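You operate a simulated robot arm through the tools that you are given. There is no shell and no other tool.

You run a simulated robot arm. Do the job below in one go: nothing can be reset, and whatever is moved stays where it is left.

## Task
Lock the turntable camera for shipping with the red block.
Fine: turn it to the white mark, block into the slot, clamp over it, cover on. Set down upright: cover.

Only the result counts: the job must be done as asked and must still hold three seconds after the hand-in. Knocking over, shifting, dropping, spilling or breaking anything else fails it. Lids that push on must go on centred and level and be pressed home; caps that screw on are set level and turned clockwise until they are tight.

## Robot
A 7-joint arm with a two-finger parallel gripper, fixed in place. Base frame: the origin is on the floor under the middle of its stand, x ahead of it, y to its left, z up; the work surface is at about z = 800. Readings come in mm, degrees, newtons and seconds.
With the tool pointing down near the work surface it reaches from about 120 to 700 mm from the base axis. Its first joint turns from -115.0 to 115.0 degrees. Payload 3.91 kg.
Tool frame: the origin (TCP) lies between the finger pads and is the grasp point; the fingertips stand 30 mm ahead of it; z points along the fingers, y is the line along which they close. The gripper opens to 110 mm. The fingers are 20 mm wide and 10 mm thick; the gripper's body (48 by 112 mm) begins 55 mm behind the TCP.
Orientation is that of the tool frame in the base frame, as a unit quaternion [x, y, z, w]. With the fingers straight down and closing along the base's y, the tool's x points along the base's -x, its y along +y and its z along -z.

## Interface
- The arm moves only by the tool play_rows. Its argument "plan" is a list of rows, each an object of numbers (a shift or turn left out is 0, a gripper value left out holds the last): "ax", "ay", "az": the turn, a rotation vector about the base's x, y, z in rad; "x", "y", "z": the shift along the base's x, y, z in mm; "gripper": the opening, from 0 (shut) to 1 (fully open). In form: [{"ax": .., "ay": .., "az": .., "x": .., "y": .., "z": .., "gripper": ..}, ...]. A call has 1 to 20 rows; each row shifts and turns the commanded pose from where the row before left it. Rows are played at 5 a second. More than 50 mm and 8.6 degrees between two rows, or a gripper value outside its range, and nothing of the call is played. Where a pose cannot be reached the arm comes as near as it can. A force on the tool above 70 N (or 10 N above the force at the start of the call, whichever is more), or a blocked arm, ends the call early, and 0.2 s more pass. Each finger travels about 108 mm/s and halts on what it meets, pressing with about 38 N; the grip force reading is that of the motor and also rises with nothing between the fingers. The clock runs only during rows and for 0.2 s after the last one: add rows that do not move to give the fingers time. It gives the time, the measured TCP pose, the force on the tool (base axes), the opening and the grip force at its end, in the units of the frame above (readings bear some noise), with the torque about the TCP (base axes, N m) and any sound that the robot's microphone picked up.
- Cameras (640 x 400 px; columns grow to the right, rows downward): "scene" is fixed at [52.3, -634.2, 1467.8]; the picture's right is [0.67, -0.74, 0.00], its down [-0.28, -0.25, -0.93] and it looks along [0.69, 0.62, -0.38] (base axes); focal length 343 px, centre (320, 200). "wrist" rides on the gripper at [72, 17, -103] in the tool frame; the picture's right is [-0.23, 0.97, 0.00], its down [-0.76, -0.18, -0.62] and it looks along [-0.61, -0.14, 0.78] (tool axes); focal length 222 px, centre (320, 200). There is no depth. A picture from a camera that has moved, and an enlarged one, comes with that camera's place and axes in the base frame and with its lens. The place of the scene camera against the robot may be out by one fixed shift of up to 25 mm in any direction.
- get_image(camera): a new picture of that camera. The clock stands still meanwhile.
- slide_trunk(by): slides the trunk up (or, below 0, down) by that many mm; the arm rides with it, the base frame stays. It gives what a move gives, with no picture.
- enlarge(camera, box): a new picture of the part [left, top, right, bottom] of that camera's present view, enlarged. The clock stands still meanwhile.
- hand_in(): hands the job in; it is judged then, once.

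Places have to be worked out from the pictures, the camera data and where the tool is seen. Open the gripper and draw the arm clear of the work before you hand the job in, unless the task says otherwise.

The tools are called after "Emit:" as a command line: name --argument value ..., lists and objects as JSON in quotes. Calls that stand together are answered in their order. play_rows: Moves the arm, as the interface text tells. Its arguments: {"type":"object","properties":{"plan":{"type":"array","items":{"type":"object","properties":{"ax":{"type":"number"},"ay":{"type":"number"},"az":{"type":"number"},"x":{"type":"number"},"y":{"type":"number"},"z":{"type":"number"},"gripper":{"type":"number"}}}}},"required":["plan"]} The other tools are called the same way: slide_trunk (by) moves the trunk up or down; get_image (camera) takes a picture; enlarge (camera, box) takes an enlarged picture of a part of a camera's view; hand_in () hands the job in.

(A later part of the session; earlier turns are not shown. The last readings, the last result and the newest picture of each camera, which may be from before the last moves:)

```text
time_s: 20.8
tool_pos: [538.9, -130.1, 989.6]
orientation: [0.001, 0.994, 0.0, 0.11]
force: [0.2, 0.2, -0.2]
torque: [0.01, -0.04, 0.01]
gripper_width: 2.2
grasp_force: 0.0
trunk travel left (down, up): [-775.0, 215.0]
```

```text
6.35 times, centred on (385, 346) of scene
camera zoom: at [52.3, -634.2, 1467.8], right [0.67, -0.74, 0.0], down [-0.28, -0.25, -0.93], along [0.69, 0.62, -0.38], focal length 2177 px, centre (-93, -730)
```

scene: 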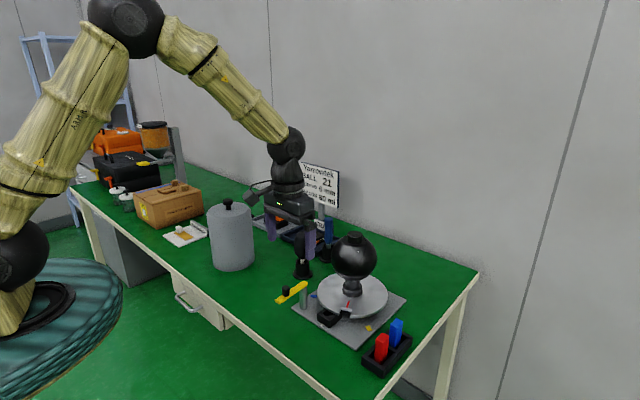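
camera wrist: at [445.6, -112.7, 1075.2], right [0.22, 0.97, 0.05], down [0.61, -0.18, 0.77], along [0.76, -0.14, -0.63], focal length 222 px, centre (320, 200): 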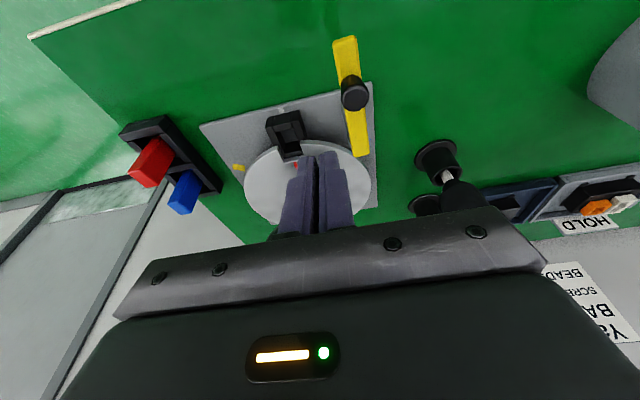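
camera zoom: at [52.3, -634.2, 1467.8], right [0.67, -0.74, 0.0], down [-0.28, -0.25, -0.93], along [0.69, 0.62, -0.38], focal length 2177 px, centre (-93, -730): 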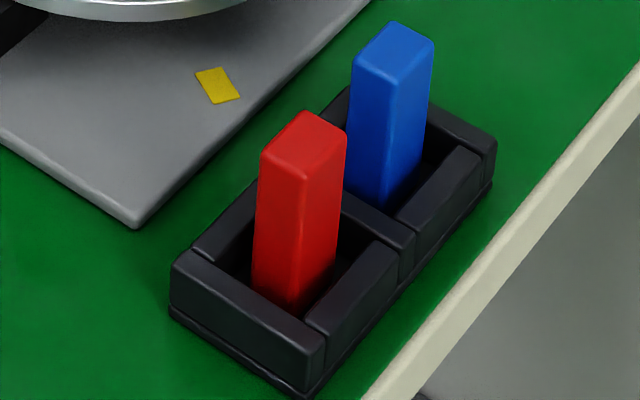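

Emit:
enlarge --camera "wrist" --box '[125, 130, 185, 190]'

Emit:
enlarge --camera "scene" --box '[372, 328, 396, 368]'

```text
6.67 times, centred on (155, 160) of wrist
camera zoom: at [445.6, -112.7, 1075.2], right [0.22, 0.97, 0.05], down [0.61, -0.18, 0.77], along [0.76, -0.14, -0.63], focal length 1481 px, centre (1420, 467)
```

zoom: 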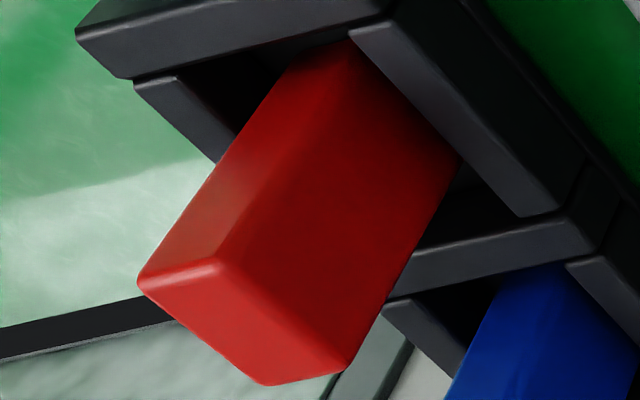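

```text
10.00 times, centred on (384, 348) of scene
camera zoom: at [52.3, -634.2, 1467.8], right [0.67, -0.74, 0.0], down [-0.28, -0.25, -0.93], along [0.69, 0.62, -0.38], focal length 3429 px, centre (-320, -1280)
```

zoom: 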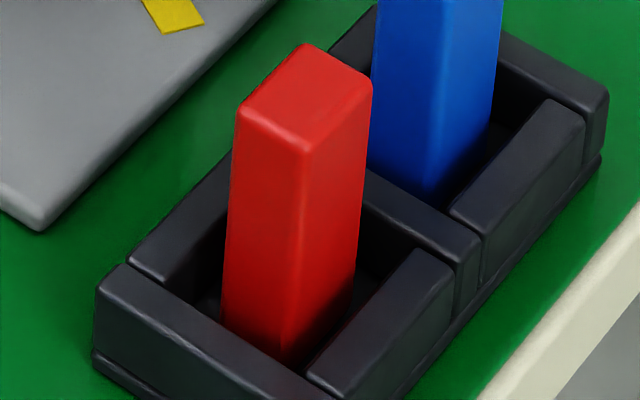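

From two views the red block's top centre is about (587, -354) at z≈875, axis-aligned and about 29 × 18 mm. I'll keep the tilt, so the body clears the ball at insertion, and move above the block with the fingers partly open.

Emit:
play_rows --plan '[{"x": 8.3, "y": -44.8, "z": -8, "gripper": 0.5}, {"x": 8.3, "y": -44.8, "z": -8}, {"x": 8.3, "y": -44.8, "z": -8}, {"x": 8.3, "y": -44.8, "z": -8}, {"x": 8.4, "y": -44.7, "z": -7.6}, {}]'

Emit:
get_image --camera "wrist"

Emit:
enlarge --camera "wrist" --box '[260, 110, 380, 220]'

Emit:
enlarge --camera "scene" --box '[340, 270, 430, 380]'

```text
time_s: 22.1
tool_pos: [581.2, -355.2, 948.2]
orientation: [0.0, 0.994, -0.001, 0.11]
force: [-0.3, 0.5, -0.4]
torque: [0.02, -0.01, -0.05]
gripper_width: 54.8
grasp_force: 0.1
trunk travel left (down, up): [-775.0, 215.0]
```

```text
taken
camera wrist: at [487.1, -338.0, 1034.1], right [0.22, 0.97, 0.05], down [0.61, -0.18, 0.77], along [0.76, -0.14, -0.63], focal length 222 px, centre (320, 200)
```

wrist: 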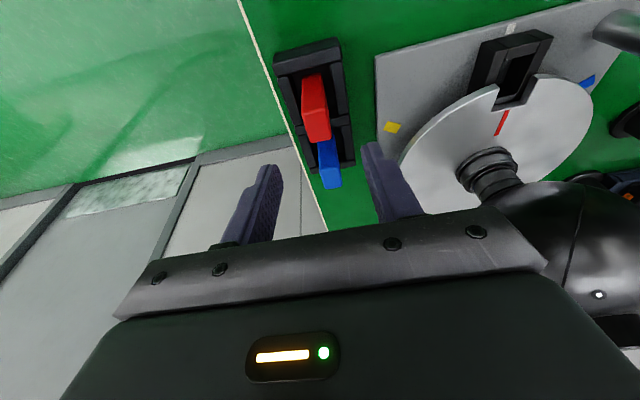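

```text
3.64 times, centred on (320, 165) of wrist
camera zoom: at [487.1, -338.0, 1034.1], right [0.22, 0.97, 0.05], down [0.61, -0.18, 0.77], along [0.76, -0.14, -0.63], focal length 808 px, centre (320, 327)
```

zoom: 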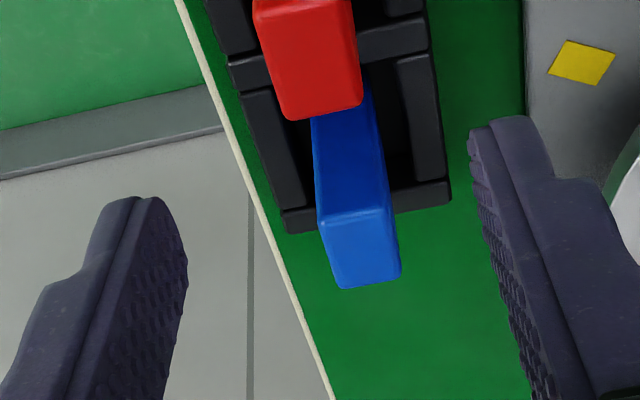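

```text
3.64 times, centred on (385, 325) of scene
camera zoom: at [52.3, -634.2, 1467.8], right [0.67, -0.74, 0.0], down [-0.28, -0.25, -0.93], along [0.69, 0.62, -0.38], focal length 1247 px, centre (84, -254)
```

zoom: 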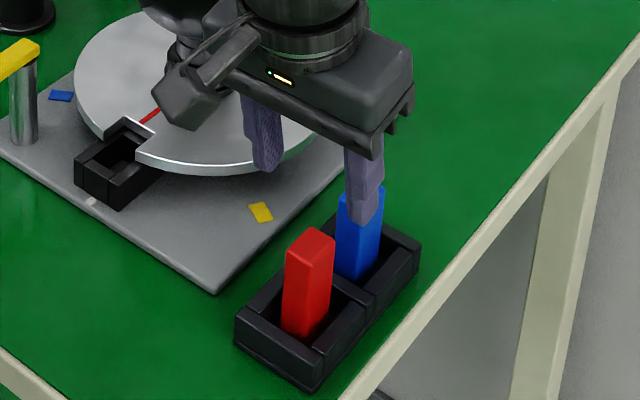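

The block sits between the open fingers in y (centre about −355). I'll check its x extent before descending.

Emit:
enlarge --camera "wrist" --box '[270, 40, 360, 150]'

```text
3.64 times, centred on (315, 95) of wrist
camera zoom: at [487.1, -338.0, 1034.1], right [0.22, 0.97, 0.05], down [0.61, -0.18, 0.77], along [0.76, -0.14, -0.63], focal length 808 px, centre (338, 582)
```

zoom: 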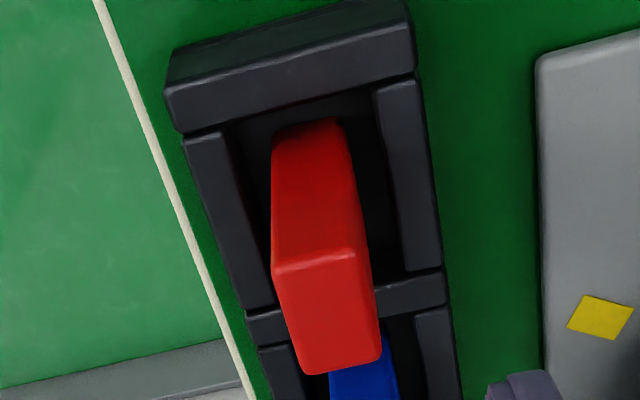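

The block measures x 573–601 and y −364…−346, so the fingers are centred on it. I'll descend to put the tips about 22 mm below the block's top, then grip.

Emit:
play_rows --plan '[{"z": -18, "x": -0.5}, {"z": -18}, {"z": -15}, {"z": -15}, {}, {"gripper": 0}, {}, {}, {}]'

Emit:
enlarge --camera "wrist" --box '[260, 90, 380, 220]'

Emit:
enlarge --camera "scene" --box '[350, 290, 420, 380]'

```text
time_s: 24.1
tool_pos: [582.5, -353.0, 882.6]
orientation: [0.001, 0.994, 0.0, 0.109]
force: [0.1, 0.4, 1.4]
torque: [-0.03, 0.02, 0.0]
gripper_width: 18.8
grasp_force: 37.8
trunk travel left (down, up): [-775.0, 215.0]
```

```text
3.08 times, centred on (320, 155) of wrist
camera zoom: at [487.7, -335.8, 968.4], right [0.22, 0.97, 0.05], down [0.61, -0.18, 0.77], along [0.76, -0.14, -0.63], focal length 684 px, centre (320, 338)
```

zoom: 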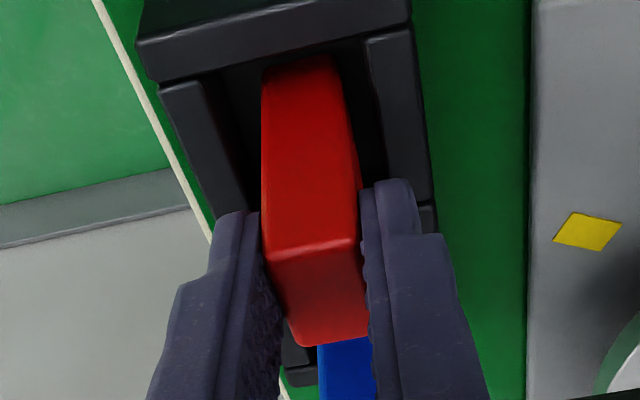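

```text
4.44 times, centred on (385, 335) of scene
camera zoom: at [52.3, -634.2, 1467.8], right [0.67, -0.74, 0.0], down [-0.28, -0.25, -0.93], along [0.69, 0.62, -0.38], focal length 1524 px, centre (31, -400)
```

zoom: 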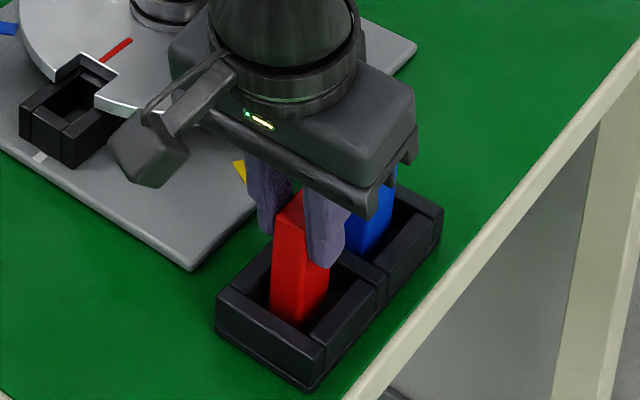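

The block is gripped at 18.8 mm wide and centred between the fingers. I'll lift it clear and check the hold before moving on.

Emit:
play_rows --plan '[{"z": 10}, {"z": 20}, {"z": 30}, {}]'

Emit:
enlarge --camera "scene" --box '[350, 270, 420, 370]'

Emit:
enlarge --camera "wrist" --box '[260, 90, 380, 220]'

```text
time_s: 25.1
tool_pos: [582.3, -354.8, 942.2]
orientation: [0.001, 0.994, -0.001, 0.11]
force: [0.4, -0.2, -0.6]
torque: [0.02, 0.05, -0.01]
gripper_width: 18.9
grasp_force: 38.3
trunk travel left (down, up): [-775.0, 215.0]
```

```text
4.00 times, centred on (385, 320) of scene
camera zoom: at [52.3, -634.2, 1467.8], right [0.67, -0.74, 0.0], down [-0.28, -0.25, -0.93], along [0.69, 0.62, -0.38], focal length 1372 px, centre (60, -280)
```

zoom: 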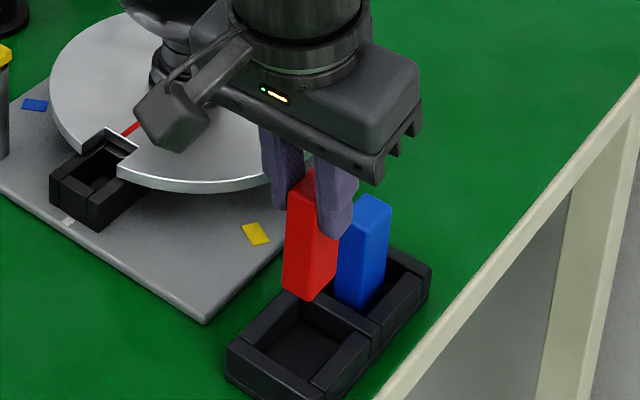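

```text
3.08 times, centred on (320, 155) of wrist
camera zoom: at [487.7, -337.0, 1027.9], right [0.22, 0.97, 0.05], down [0.61, -0.18, 0.77], along [0.76, -0.14, -0.63], focal length 684 px, centre (320, 338)
```

zoom: 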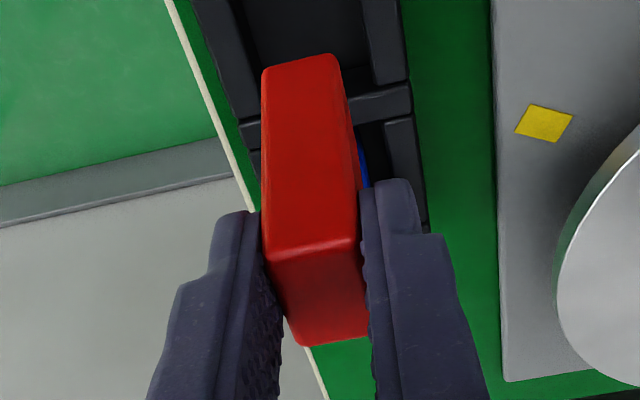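

The block hangs vertically, with its bottom about 74 mm below the TCP and a height of about 66 mm. I'll carry it over the slot while staying above the disc.

Emit:
play_rows --plan '[{"x": 5.5, "y": 43.4}, {"x": 5.5, "y": 43.4}, {"x": 5.6, "y": 43.4}, {"x": 5.6, "y": 43.5}, {}]'

Emit:
enlarge --camera "wrist" --box '[250, 70, 390, 220]'

Emit:
enlarge --camera "scene" --box '[300, 250, 370, 330]'

```text
time_s: 26.4
tool_pos: [602.3, -181.5, 943.5]
orientation: [0.001, 0.994, 0.0, 0.11]
force: [-0.8, -0.3, -0.3]
torque: [0.04, -0.01, 0.02]
gripper_width: 18.7
grasp_force: 38.0
trunk travel left (down, up): [-775.0, 215.0]
```

```text
2.67 times, centred on (320, 145) of wrist
camera zoom: at [508.1, -164.4, 1028.2], right [0.22, 0.97, 0.05], down [0.61, -0.18, 0.77], along [0.76, -0.14, -0.63], focal length 592 px, centre (320, 347)
```

zoom: 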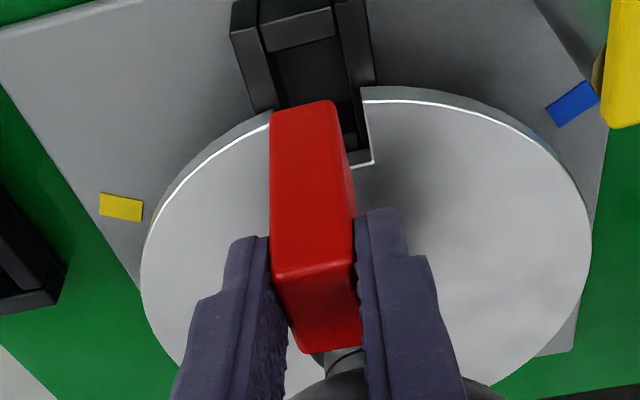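

```text
5.00 times, centred on (335, 290) of scene
camera zoom: at [52.3, -634.2, 1467.8], right [0.67, -0.74, 0.0], down [-0.28, -0.25, -0.93], along [0.69, 0.62, -0.38], focal length 1714 px, centre (245, -250)
```

zoom: 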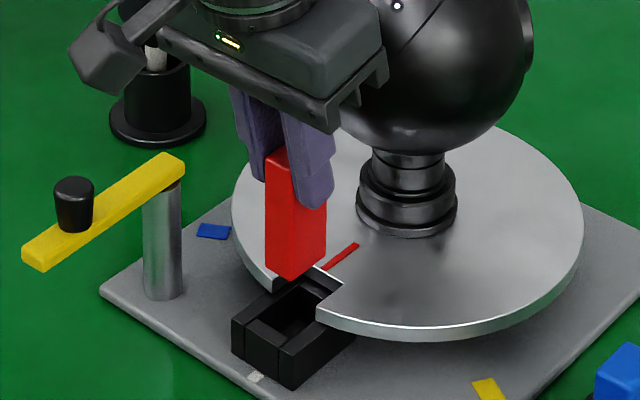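

The block looks slightly too near the front wall of the pocket. I'll zoom in to set the correction before lowering.

Emit:
enlarge --camera "wrist" --box '[280, 65, 350, 135]'

Emit:
enlarge --camera "scene" --box '[325, 285, 360, 325]'

```text
5.71 times, centred on (315, 100) of wrist
camera zoom: at [508.1, -164.4, 1028.2], right [0.22, 0.97, 0.05], down [0.61, -0.18, 0.77], along [0.76, -0.14, -0.63], focal length 1269 px, centre (349, 771)
```

zoom: 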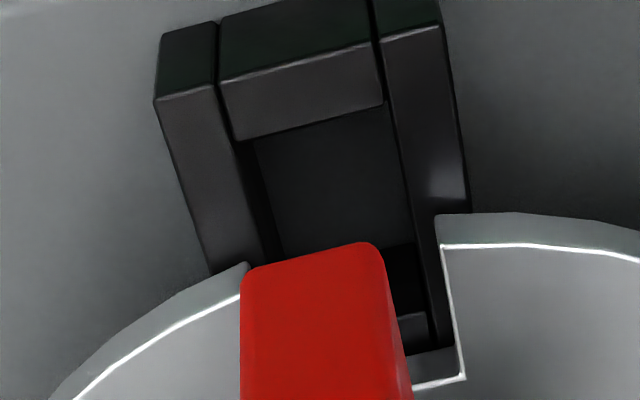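

```text
10.00 times, centred on (342, 305) of scene
camera zoom: at [52.3, -634.2, 1467.8], right [0.67, -0.74, 0.0], down [-0.28, -0.25, -0.93], along [0.69, 0.62, -0.38], focal length 3429 px, centre (95, -850)
```

zoom: 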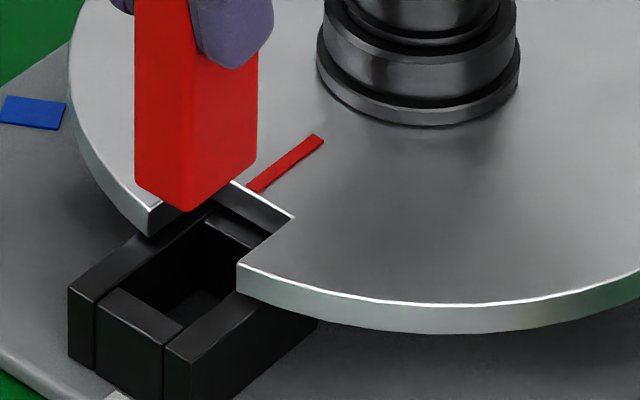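

The pocket is 36 × 25 mm, and the block needs to shift +3.2 mm in x and +1.0 mm in y to be centred. I'll apply that and lower it into the notch just above the pocket.

Emit:
play_rows --plan '[{"x": 3.2, "y": 1.0}, {"z": -10}, {"z": -10}, {"z": -10}, {}]'

Emit:
enlarge --camera "wrist" --box '[270, 75, 350, 155]'

Emit:
enlarge --camera "scene" --box '[325, 285, 360, 325]'

```text
time_s: 27.6
tool_pos: [607.1, -179.9, 912.4]
orientation: [0.001, 0.994, -0.001, 0.11]
force: [-0.1, -0.1, -0.8]
torque: [-0.01, 0.01, -0.01]
gripper_width: 18.9
grasp_force: 37.9
trunk travel left (down, up): [-775.0, 215.0]
```

```text
5.00 times, centred on (310, 115) of wrist
camera zoom: at [512.2, -162.7, 998.7], right [0.22, 0.97, 0.05], down [0.61, -0.18, 0.77], along [0.76, -0.14, -0.63], focal length 1111 px, centre (370, 625)
```

zoom: 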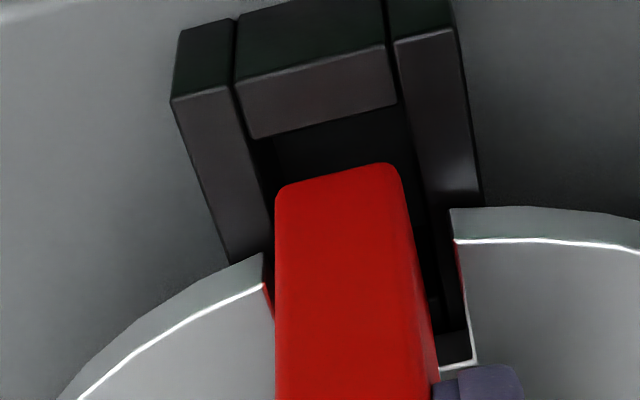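

```text
10.00 times, centred on (342, 305) of scene
camera zoom: at [52.3, -634.2, 1467.8], right [0.67, -0.74, 0.0], down [-0.28, -0.25, -0.93], along [0.69, 0.62, -0.38], focal length 3429 px, centre (95, -850)
```

zoom: 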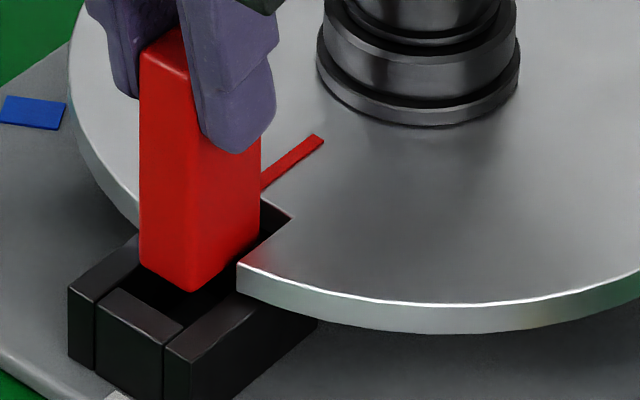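

The block is centred over the pocket to within half a millimetre and already inside the notch. I'll lower it slowly to near the pocket floor while watching the force.

Emit:
play_rows --plan '[{"z": -6}, {"z": -6}, {"z": -6}, {"z": -5}, {"z": -3}, {}]'

Emit:
enlarge --camera "scene" --box '[325, 275, 360, 325]'

Emit:
enlarge --camera "wrist" --box '[260, 90, 380, 210]'

```text
time_s: 28.9
tool_pos: [605.8, -177.7, 888.2]
orientation: [0.0, 0.994, 0.0, 0.11]
force: [0.3, 0.6, -1.2]
torque: [0.0, -0.03, 0.0]
gripper_width: 18.8
grasp_force: 37.8
trunk travel left (down, up): [-775.0, 215.0]
```

```text
8.00 times, centred on (342, 300) of scene
camera zoom: at [52.3, -634.2, 1467.8], right [0.67, -0.74, 0.0], down [-0.28, -0.25, -0.93], along [0.69, 0.62, -0.38], focal length 2743 px, centre (140, -600)
```

zoom: 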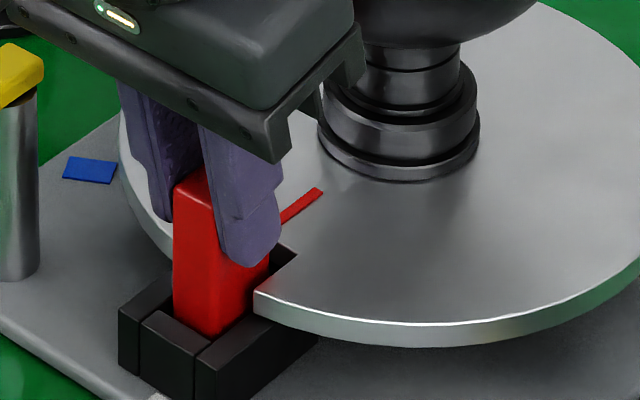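

```text
3.33 times, centred on (320, 150) of wrist
camera zoom: at [512.0, -161.9, 972.6], right [0.22, 0.97, 0.05], down [0.61, -0.18, 0.77], along [0.76, -0.14, -0.63], focal length 740 px, centre (320, 367)
```

zoom: 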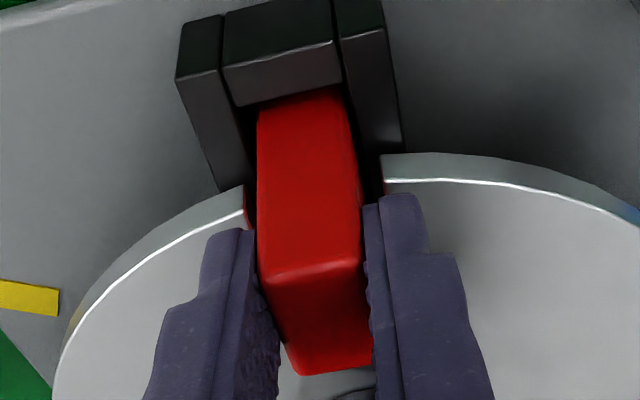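

The block is inside the pocket with no contact force. I'll lower the last few millimetres to the floor.

Emit:
play_rows --plan '[{"z": -2}, {"z": -2}, {"z": -1.5}, {}]'

```text
time_s: 29.9
tool_pos: [604.6, -179.9, 885.1]
orientation: [0.0, 0.994, -0.001, 0.113]
force: [-0.6, 0.6, 20.4]
torque: [0.09, 0.08, 0.02]
gripper_width: 18.7
grasp_force: 38.0
trunk travel left (down, up): [-775.0, 215.0]
```

A 20 N vertical force shows the block has reached bottom, with the TCP at about z=885. I'll check that it's fully seated before releasing.

Emit:
enlarge --camera "scene" --box '[325, 275, 360, 325]'

Emit:
enlarge --camera "wrist" --box '[270, 90, 350, 170]'

```text
8.00 times, centred on (342, 300) of scene
camera zoom: at [52.3, -634.2, 1467.8], right [0.67, -0.74, 0.0], down [-0.28, -0.25, -0.93], along [0.69, 0.62, -0.38], focal length 2743 px, centre (140, -600)
```

zoom: 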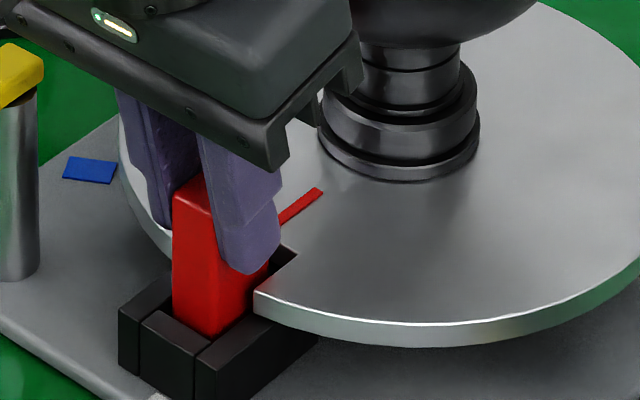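

```text
5.00 times, centred on (310, 130) of wrist
camera zoom: at [510.9, -161.9, 969.6], right [0.22, 0.97, 0.05], down [0.6, -0.18, 0.78], along [0.77, -0.14, -0.63], focal length 1111 px, centre (370, 550)
```

zoom: 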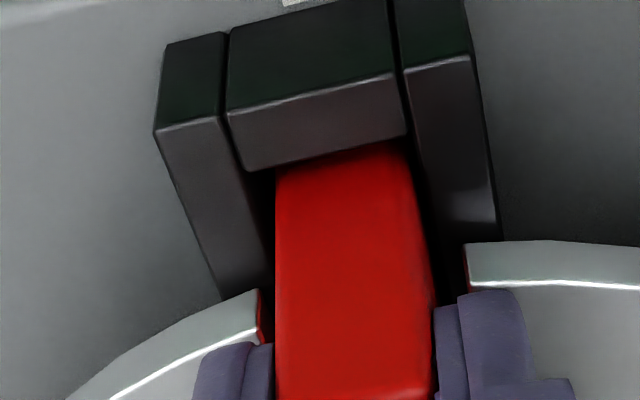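

The block stopped on the pocket floor at z≈811 and stands upright between the notch walls. I'll unload the arm, open the fingers, lift away, and inspect.

Emit:
play_rows --plan '[{"z": 3}, {"gripper": 0.36}, {}, {}, {"z": 15}, {"z": 25}, {"x": -20, "z": 30}, {"x": -30, "y": 20, "z": 20}, {}]'

Emit:
enlarge --camera "scene" --box '[280, 260, 380, 340]'

Emit:
get_image --camera "wrist"

Emit:
enlarge --camera "wrist" --box '[230, 50, 370, 190]'

```text
time_s: 31.9
tool_pos: [555.8, -158.4, 974.4]
orientation: [0.0, 0.994, -0.001, 0.109]
force: [0.0, 0.1, 0.7]
torque: [0.03, 0.0, -0.01]
gripper_width: 39.5
grasp_force: 0.0
trunk travel left (down, up): [-775.0, 215.0]
```

```text
5.00 times, centred on (330, 300) of scene
camera zoom: at [52.3, -634.2, 1467.8], right [0.67, -0.74, 0.0], down [-0.28, -0.25, -0.93], along [0.69, 0.62, -0.38], focal length 1714 px, centre (270, -300)
```

zoom: 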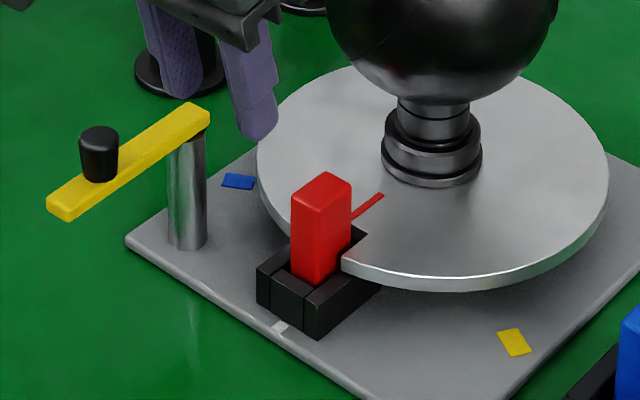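

```text
taken
camera wrist: at [460.3, -141.7, 1059.2], right [0.22, 0.97, 0.05], down [0.61, -0.18, 0.77], along [0.76, -0.14, -0.63], focal length 222 px, centre (320, 200)
```

wrist: 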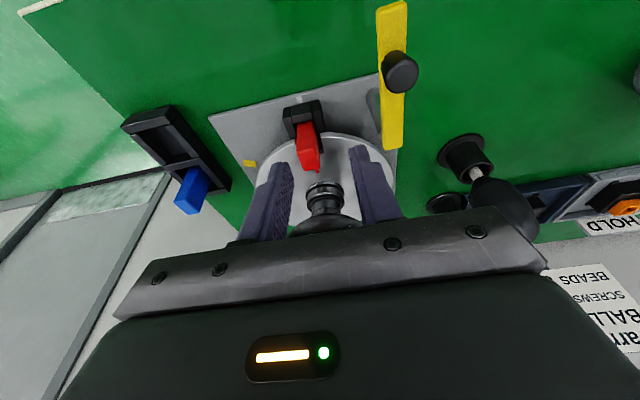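

```text
2.86 times, centred on (300, 120) of wrist
camera zoom: at [460.3, -141.7, 1059.2], right [0.22, 0.97, 0.05], down [0.61, -0.18, 0.77], along [0.76, -0.14, -0.63], focal length 635 px, centre (377, 429)
```

zoom: 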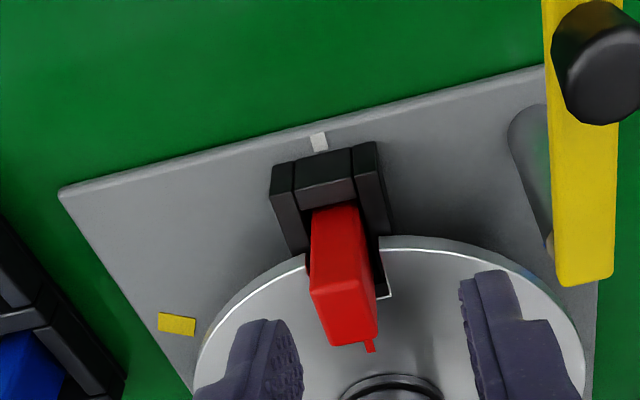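

The block stands upright in the slot, and the empty rack pocket and blue block are undisturbed. Next is the clamp, so I'll take closer views of the yellow bar, its knob and post.

Emit:
enlarge --camera "wrist" --box '[330, 0, 450, 170]'

Emit:
enlarge --camera "scene" --box '[270, 270, 345, 325]'

```text
2.35 times, centred on (390, 85) of wrist
camera zoom: at [460.3, -141.7, 1059.2], right [0.22, 0.97, 0.05], down [0.61, -0.18, 0.77], along [0.76, -0.14, -0.63], focal length 523 px, centre (155, 471)
```

zoom: 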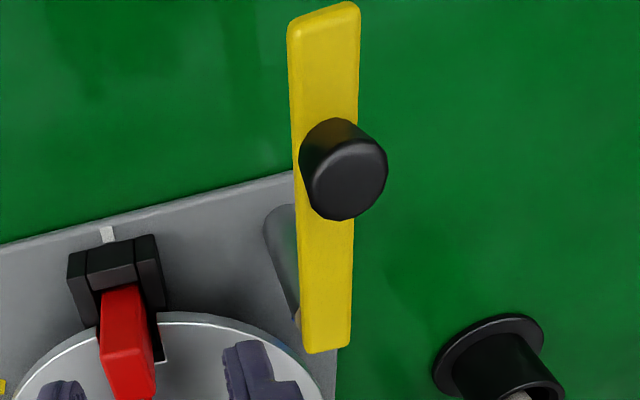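

```text
7.27 times, centred on (308, 298) of scene
camera zoom: at [52.3, -634.2, 1467.8], right [0.67, -0.74, 0.0], down [-0.28, -0.25, -0.93], along [0.69, 0.62, -0.38], focal length 2494 px, centre (411, -509)
```

zoom: 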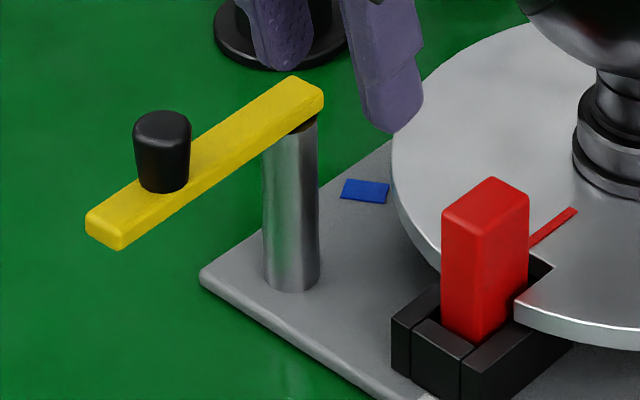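

The bar top is at z≈892 with its pivot at about (594.5, -97.5), and the free end points toward −x at (500, -98). I'll use the closed fingers as a prong on its +y side beyond the knob and sweep it about 100° over the block, starting by moving next to the bar.

Emit:
play_rows --plan '[{"x": -17, "y": 29, "gripper": 0}, {"x": -17, "y": 29}, {"x": -18, "y": 29}, {"z": -20}, {}]'

Emit:
get_image --camera "wrist"

Emit:
enlarge --camera "scene" --box '[255, 240, 345, 330]'

```text
time_s: 33.1
tool_pos: [503.0, -72.1, 955.2]
orientation: [0.0, 0.994, 0.0, 0.11]
force: [-0.3, -0.6, 0.0]
torque: [-0.06, -0.03, 0.05]
gripper_width: 0.0
grasp_force: 37.8
trunk travel left (down, up): [-775.0, 215.0]
```

```text
taken
camera wrist: at [409.1, -54.8, 1040.0], right [0.22, 0.97, 0.05], down [0.61, -0.18, 0.77], along [0.76, -0.14, -0.63], focal length 222 px, centre (320, 200)
```

wrist: 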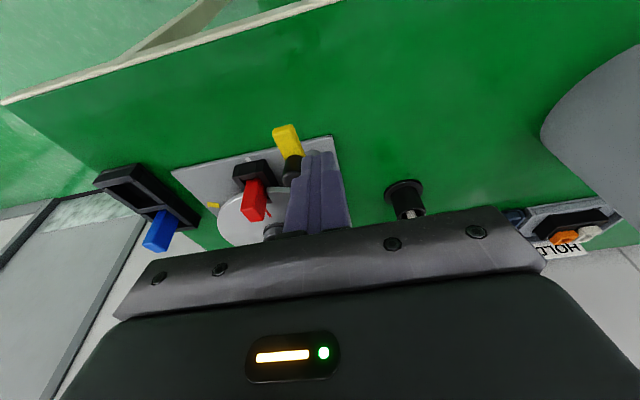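

```text
4.44 times, centred on (300, 285) of scene
camera zoom: at [52.3, -634.2, 1467.8], right [0.67, -0.74, 0.0], down [-0.28, -0.25, -0.93], along [0.69, 0.62, -0.38], focal length 1524 px, centre (409, -178)
```

zoom: 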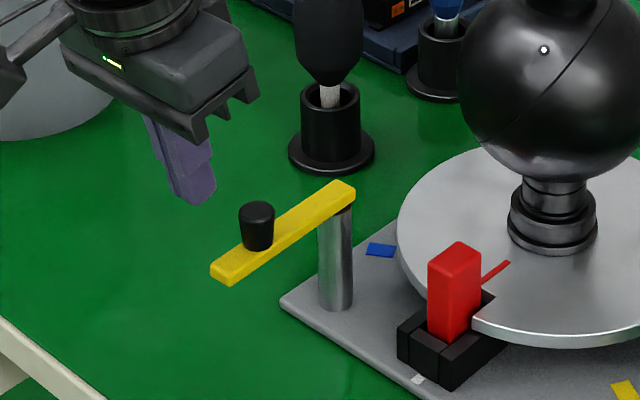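

The prong is beside the bar. I'll lower the tips to bar height (z≈884) and begin the sweep, checking at about 30°.

Emit:
play_rows --plan '[{"z": -15}, {"z": -15}, {"z": -12}, {"x": 4.1, "y": -3}, {"y": -3.2}, {"x": -1.2, "y": -6.3}, {"x": -1.3, "y": -6.3}, {"x": -0.1, "y": -6.6}, {"x": -0.1, "y": -6.6}, {"x": 0.9, "y": -6.8}, {"x": 1, "y": -6.8}, {}]'

Emit:
get_image --camera "wrist"

Emit:
enlarge --camera "scene" --box '[255, 240, 345, 330]'

```text
time_s: 35.8
tool_pos: [505.6, -116.7, 913.3]
orientation: [-0.001, 0.994, 0.001, 0.109]
force: [-0.4, 0.3, 0.5]
torque: [-0.03, -0.02, 0.01]
gripper_width: 0.0
grasp_force: 37.9
trunk travel left (down, up): [-775.0, 215.0]
```

```text
taken
camera wrist: at [411.2, -99.3, 999.1], right [0.22, 0.97, 0.05], down [0.61, -0.18, 0.77], along [0.76, -0.14, -0.63], focal length 222 px, centre (320, 200)
```

wrist: 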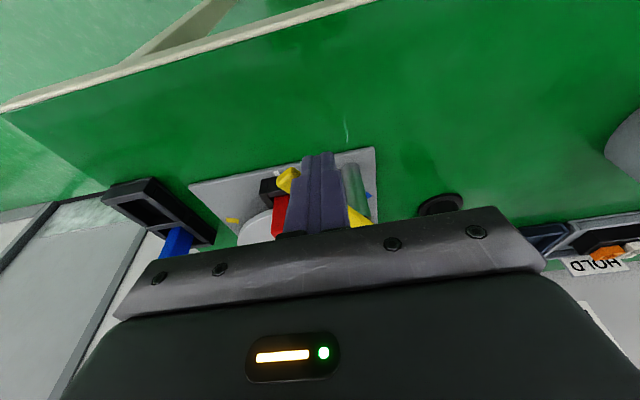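

```text
4.44 times, centred on (300, 285) of scene
camera zoom: at [52.3, -634.2, 1467.8], right [0.67, -0.74, 0.0], down [-0.28, -0.25, -0.93], along [0.69, 0.62, -0.38], focal length 1524 px, centre (409, -178)
```

zoom: 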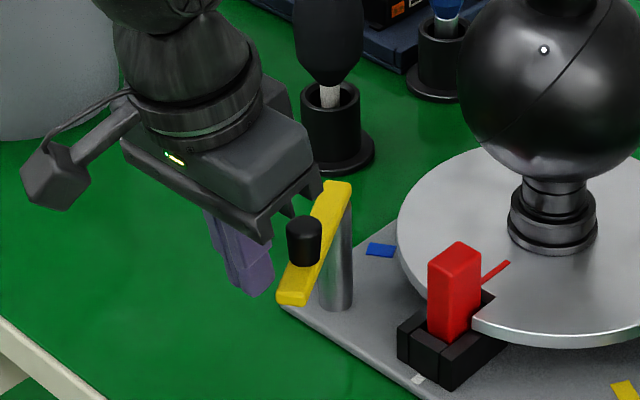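

The bar is swinging freely with the prong. I'll continue the sweep to about 70°.

Emit:
play_rows --plan '[{"x": 2.2, "y": -6.7}, {"x": 2.2, "y": -6.7}, {"x": 3.4, "y": -6.4}, {"x": 3.5, "y": -6.3}, {"x": 4.7, "y": -5.8}, {"x": 4.7, "y": -5.8}, {"x": 5.9, "y": -5}, {"x": 5.9, "y": -4.9}, {}]'

Emit:
enlarge --camera "wrist" --box '[230, 110, 390, 240]'

Emit:
enlarge --camera "scene" --box '[270, 240, 360, 330]'

```text
time_s: 37.8
tool_pos: [539.7, -164.3, 913.3]
orientation: [0.0, 0.994, -0.001, 0.109]
force: [-0.3, -0.7, 0.6]
torque: [0.01, -0.01, 0.02]
gripper_width: 0.0
grasp_force: 37.5
trunk travel left (down, up): [-775.0, 215.0]
```

```text
3.08 times, centred on (310, 175) of wrist
camera zoom: at [445.7, -148.2, 998.9], right [0.22, 0.97, 0.05], down [0.61, -0.18, 0.77], along [0.76, -0.14, -0.63], focal length 684 px, centre (351, 277)
```

zoom: 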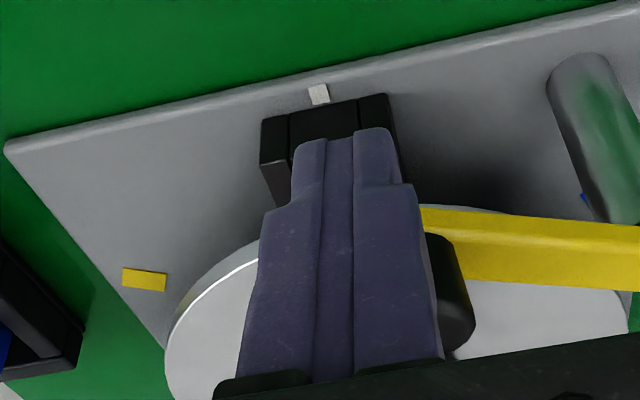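

```text
4.44 times, centred on (315, 285) of scene
camera zoom: at [52.3, -634.2, 1467.8], right [0.67, -0.74, 0.0], down [-0.28, -0.25, -0.93], along [0.69, 0.62, -0.38], focal length 1524 px, centre (342, -178)
```

zoom: 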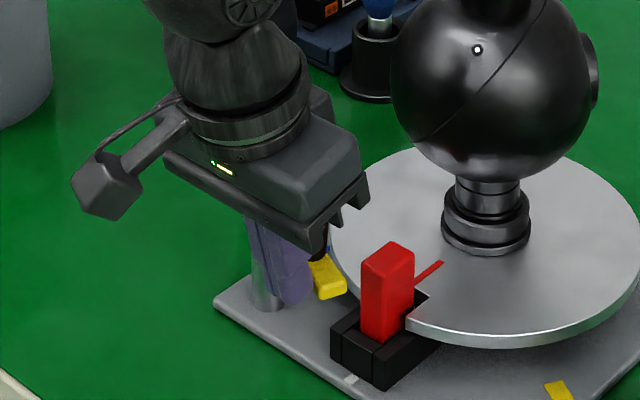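

The bar is now close to the block. Before it passes over, I'll compare the bar's underside with the block's top height.

Emit:
enlarge --camera "scene" --box '[300, 285, 345, 325]'

Emit:
enlarge --camera "scene" --box '[285, 260, 375, 330]'

```text
10.00 times, centred on (322, 305) of scene
camera zoom: at [52.3, -634.2, 1467.8], right [0.67, -0.74, 0.0], down [-0.28, -0.25, -0.93], along [0.69, 0.62, -0.38], focal length 3429 px, centre (295, -850)
```

zoom: 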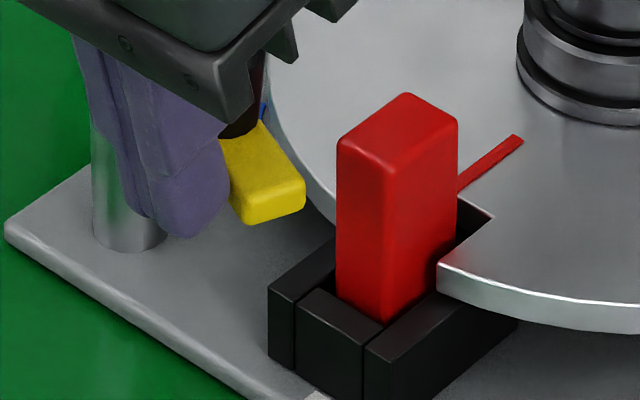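

```text
5.71 times, centred on (330, 295) of scene
camera zoom: at [52.3, -634.2, 1467.8], right [0.67, -0.74, 0.0], down [-0.28, -0.25, -0.93], along [0.69, 0.62, -0.38], focal length 1959 px, centre (263, -343)
```

zoom: 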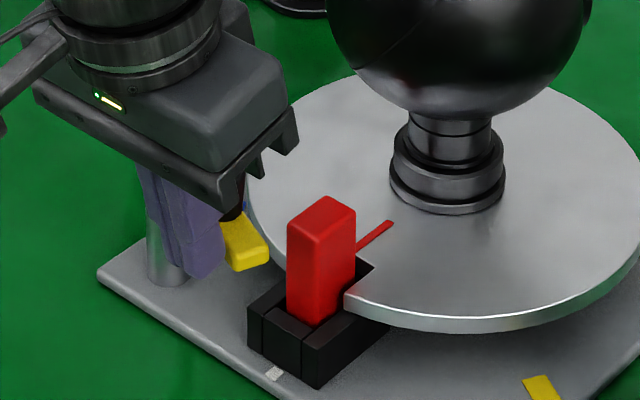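

By relative measurement the bar's underside is about 886 against the block top's 879, so it should clear. I'll push on slowly until the bar begins to overlap the block, then check.

Emit:
play_rows --plan '[{"x": 4.5, "y": -2.6}, {"x": 4.5, "y": -2.5}, {"x": 4.6, "y": -2.5}, {"x": 5, "y": -1.7}, {}]'

Emit:
enlarge --camera "scene" --box '[300, 285, 345, 325]'

Emit:
enlarge --camera "wrist" --box '[230, 110, 390, 240]'

```text
time_s: 39.0
tool_pos: [559.4, -174.3, 913.7]
orientation: [0.001, 0.994, 0.0, 0.109]
force: [-0.5, -0.3, -0.1]
torque: [0.0, 0.01, 0.05]
gripper_width: 0.0
grasp_force: 37.7
trunk travel left (down, up): [-775.0, 215.0]
```

```text
10.00 times, centred on (322, 305) of scene
camera zoom: at [52.3, -634.2, 1467.8], right [0.67, -0.74, 0.0], down [-0.28, -0.25, -0.93], along [0.69, 0.62, -0.38], focal length 3429 px, centre (295, -850)
```

zoom: 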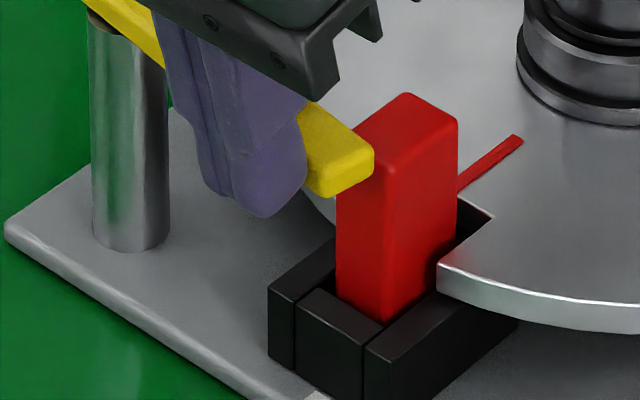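

```text
3.08 times, centred on (310, 175) of wrist
camera zoom: at [464.5, -157.3, 998.8], right [0.22, 0.97, 0.05], down [0.61, -0.18, 0.77], along [0.76, -0.14, -0.63], focal length 684 px, centre (351, 277)
```

zoom: 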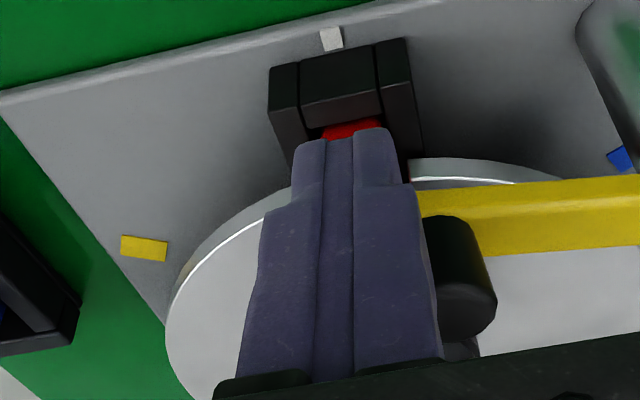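

The bar's corner is reaching the block with little vertical gap. I'll advance in small steps and watch for any side force.

Emit:
play_rows --plan '[{"x": 2.5, "y": -0.8}, {"x": 2.5, "y": -0.8}, {}]'

Emit:
enlarge --camera "scene" --box '[310, 290, 345, 320]'

```text
time_s: 39.8
tool_pos: [563.3, -176.1, 913.9]
orientation: [0.0, 0.994, 0.001, 0.109]
force: [0.3, 0.2, 0.5]
torque: [-0.01, -0.03, 0.0]
gripper_width: 0.0
grasp_force: 38.0
trunk travel left (down, up): [-775.0, 215.0]
```

```text
13.33 times, centred on (328, 305) of scene
camera zoom: at [52.3, -634.2, 1467.8], right [0.67, -0.74, 0.0], down [-0.28, -0.25, -0.93], along [0.69, 0.62, -0.38], focal length 4572 px, centre (220, -1200)
```

zoom: 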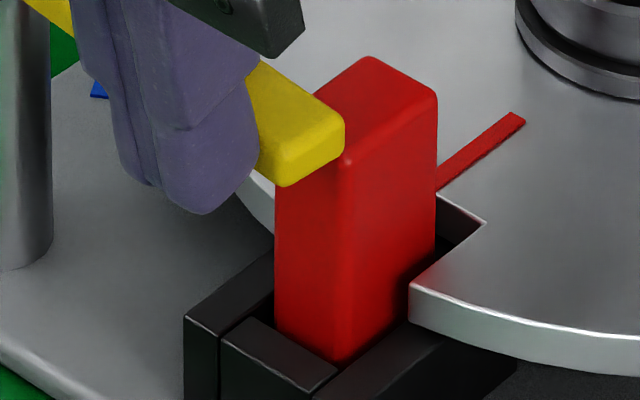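

There's no side force yet and the bar's leading edge is at the block's edge. I'll continue in small steps.

Emit:
play_rows --plan '[{"x": 2, "y": -0.6}, {"x": 2, "y": -0.6}, {}]'

Emit:
enlarge --camera "scene" --box '[310, 290, 345, 320]'

```text
time_s: 40.5
tool_pos: [567.6, -176.7, 914.5]
orientation: [-0.001, 0.994, 0.0, 0.11]
force: [0.1, -0.4, 0.3]
torque: [0.0, -0.01, 0.04]
gripper_width: 0.2
grasp_force: 37.6
trunk travel left (down, up): [-775.0, 215.0]
```

```text
13.33 times, centred on (328, 305) of scene
camera zoom: at [52.3, -634.2, 1467.8], right [0.67, -0.74, 0.0], down [-0.28, -0.25, -0.93], along [0.69, 0.62, -0.38], focal length 4572 px, centre (220, -1200)
```

zoom: 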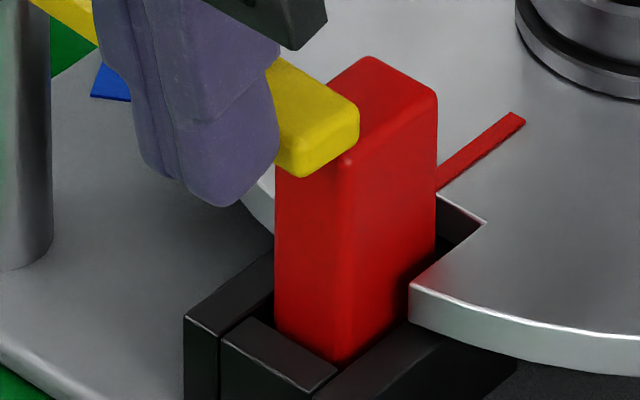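

The bar is passing over the block without touching it. I'll continue toward the centred position.

Emit:
play_rows --plan '[{"x": 2.9, "y": -0.7}, {"x": 2.9, "y": -0.7}, {"x": 2.9, "y": -0.6}, {"x": 2, "y": -0.3}, {}]'

Emit:
enlarge --camera "scene" --box '[305, 280, 350, 320]'

Emit:
enlarge --camera "wrist" --box '[230, 110, 390, 240]'

```text
time_s: 41.8
tool_pos: [574.6, -180.2, 913.7]
orientation: [0.001, 0.994, 0.001, 0.108]
force: [-23.0, 3.3, 0.7]
torque: [0.14, 0.63, 0.06]
gripper_width: 0.4
grasp_force: 37.6
trunk travel left (down, up): [-775.0, 215.0]
```

```text
10.00 times, centred on (328, 300) of scene
camera zoom: at [52.3, -634.2, 1467.8], right [0.67, -0.74, 0.0], down [-0.28, -0.25, -0.93], along [0.69, 0.62, -0.38], focal length 3429 px, centre (245, -800)
```

zoom: 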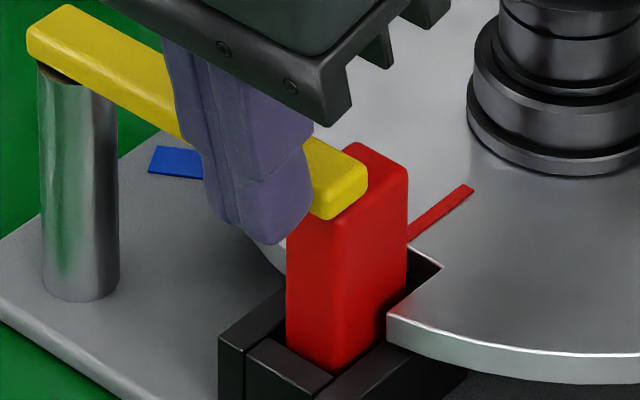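

```text
3.08 times, centred on (310, 175) of wrist
camera zoom: at [480.4, -162.5, 999.5], right [0.22, 0.97, 0.05], down [0.61, -0.18, 0.77], along [0.76, -0.14, -0.63], focal length 684 px, centre (351, 277)
```

zoom: 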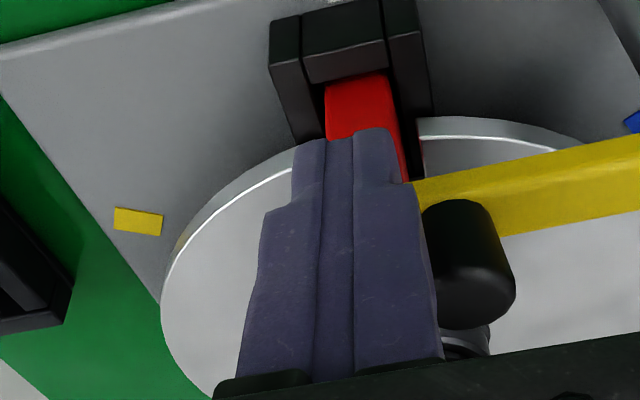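

The bar has stopped against about 23 N, in line with an end stop, and it now lies over the block. I'll back the prong off and inspect from above.

Emit:
play_rows --plan '[{"x": -5}, {"x": -15, "z": 10}, {"x": -20, "z": 30}, {"x": -20, "y": 30, "z": 30}, {}]'

Emit:
enlarge --camera "wrist" --box '[220, 80, 380, 230]'

Emit:
enlarge --camera "scene" --box '[300, 270, 360, 325]'

```text
time_s: 43.0
tool_pos: [518.8, -152.2, 984.8]
orientation: [0.001, 0.994, 0.0, 0.109]
force: [0.1, -0.3, -0.2]
torque: [0.02, 0.04, 0.01]
gripper_width: 0.1
grasp_force: 38.3
trunk travel left (down, up): [-775.0, 215.0]
```

```text
2.67 times, centred on (300, 155) of wrist
camera zoom: at [424.7, -135.8, 1070.0], right [0.22, 0.97, 0.05], down [0.61, -0.18, 0.77], along [0.76, -0.14, -0.63], focal length 592 px, centre (373, 320)
```

zoom: 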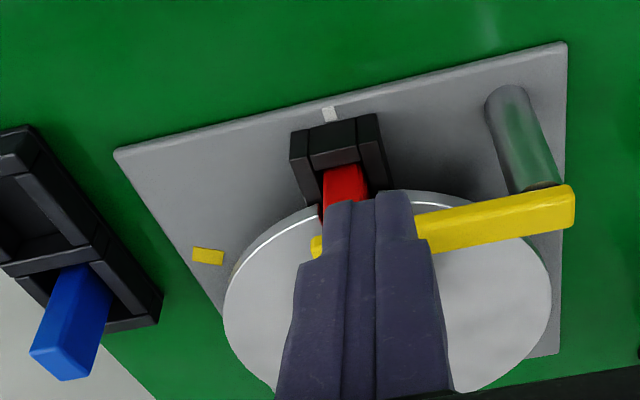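

```text
7.27 times, centred on (330, 298) of scene
camera zoom: at [52.3, -634.2, 1467.8], right [0.67, -0.74, 0.0], down [-0.28, -0.25, -0.93], along [0.69, 0.62, -0.38], focal length 2494 px, centre (247, -509)
```

zoom: 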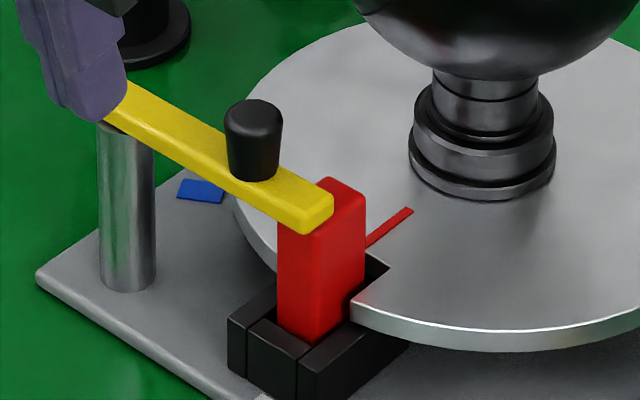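

Emit:
play_rows --plan '[{"y": 30, "z": 10}, {"y": 30, "z": 10}, {}]'

Emit:
enlarge --camera "wrist" --box '[180, 80, 340, 230]'

Emit:
enlarge --camera "wrist" --box '[240, 110, 310, 180]'

```text
time_s: 43.8
tool_pos: [518.5, -90.9, 1003.2]
orientation: [0.001, 0.994, 0.0, 0.109]
force: [-0.1, -0.1, 0.3]
torque: [0.0, 0.0, 0.04]
gripper_width: 0.1
grasp_force: 37.6
trunk travel left (down, up): [-775.0, 215.0]
```

```text
2.67 times, centred on (260, 155) of wrist
camera zoom: at [423.9, -72.9, 1088.8], right [0.22, 0.97, 0.05], down [0.61, -0.18, 0.77], along [0.76, -0.14, -0.63], focal length 592 px, centre (480, 320)
```

zoom: 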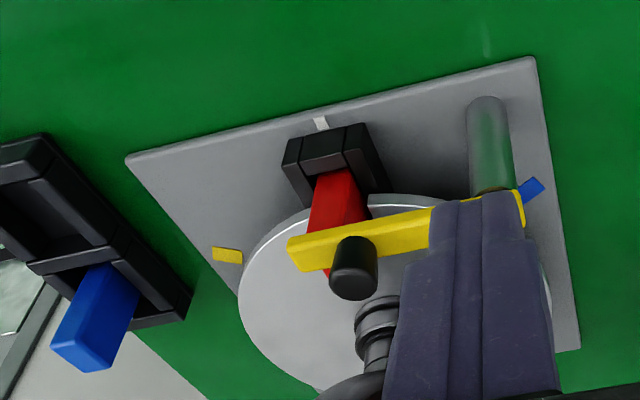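

```text
5.71 times, centred on (275, 145) of wrist
camera zoom: at [423.9, -72.9, 1088.8], right [0.22, 0.97, 0.05], down [0.61, -0.18, 0.77], along [0.76, -0.14, -0.63], focal length 1269 px, centre (577, 514)
```

zoom: 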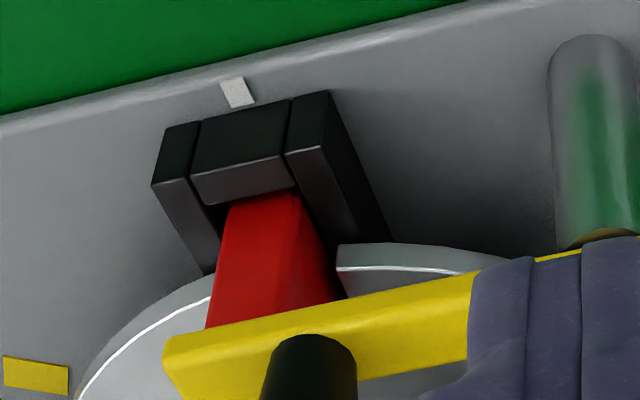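

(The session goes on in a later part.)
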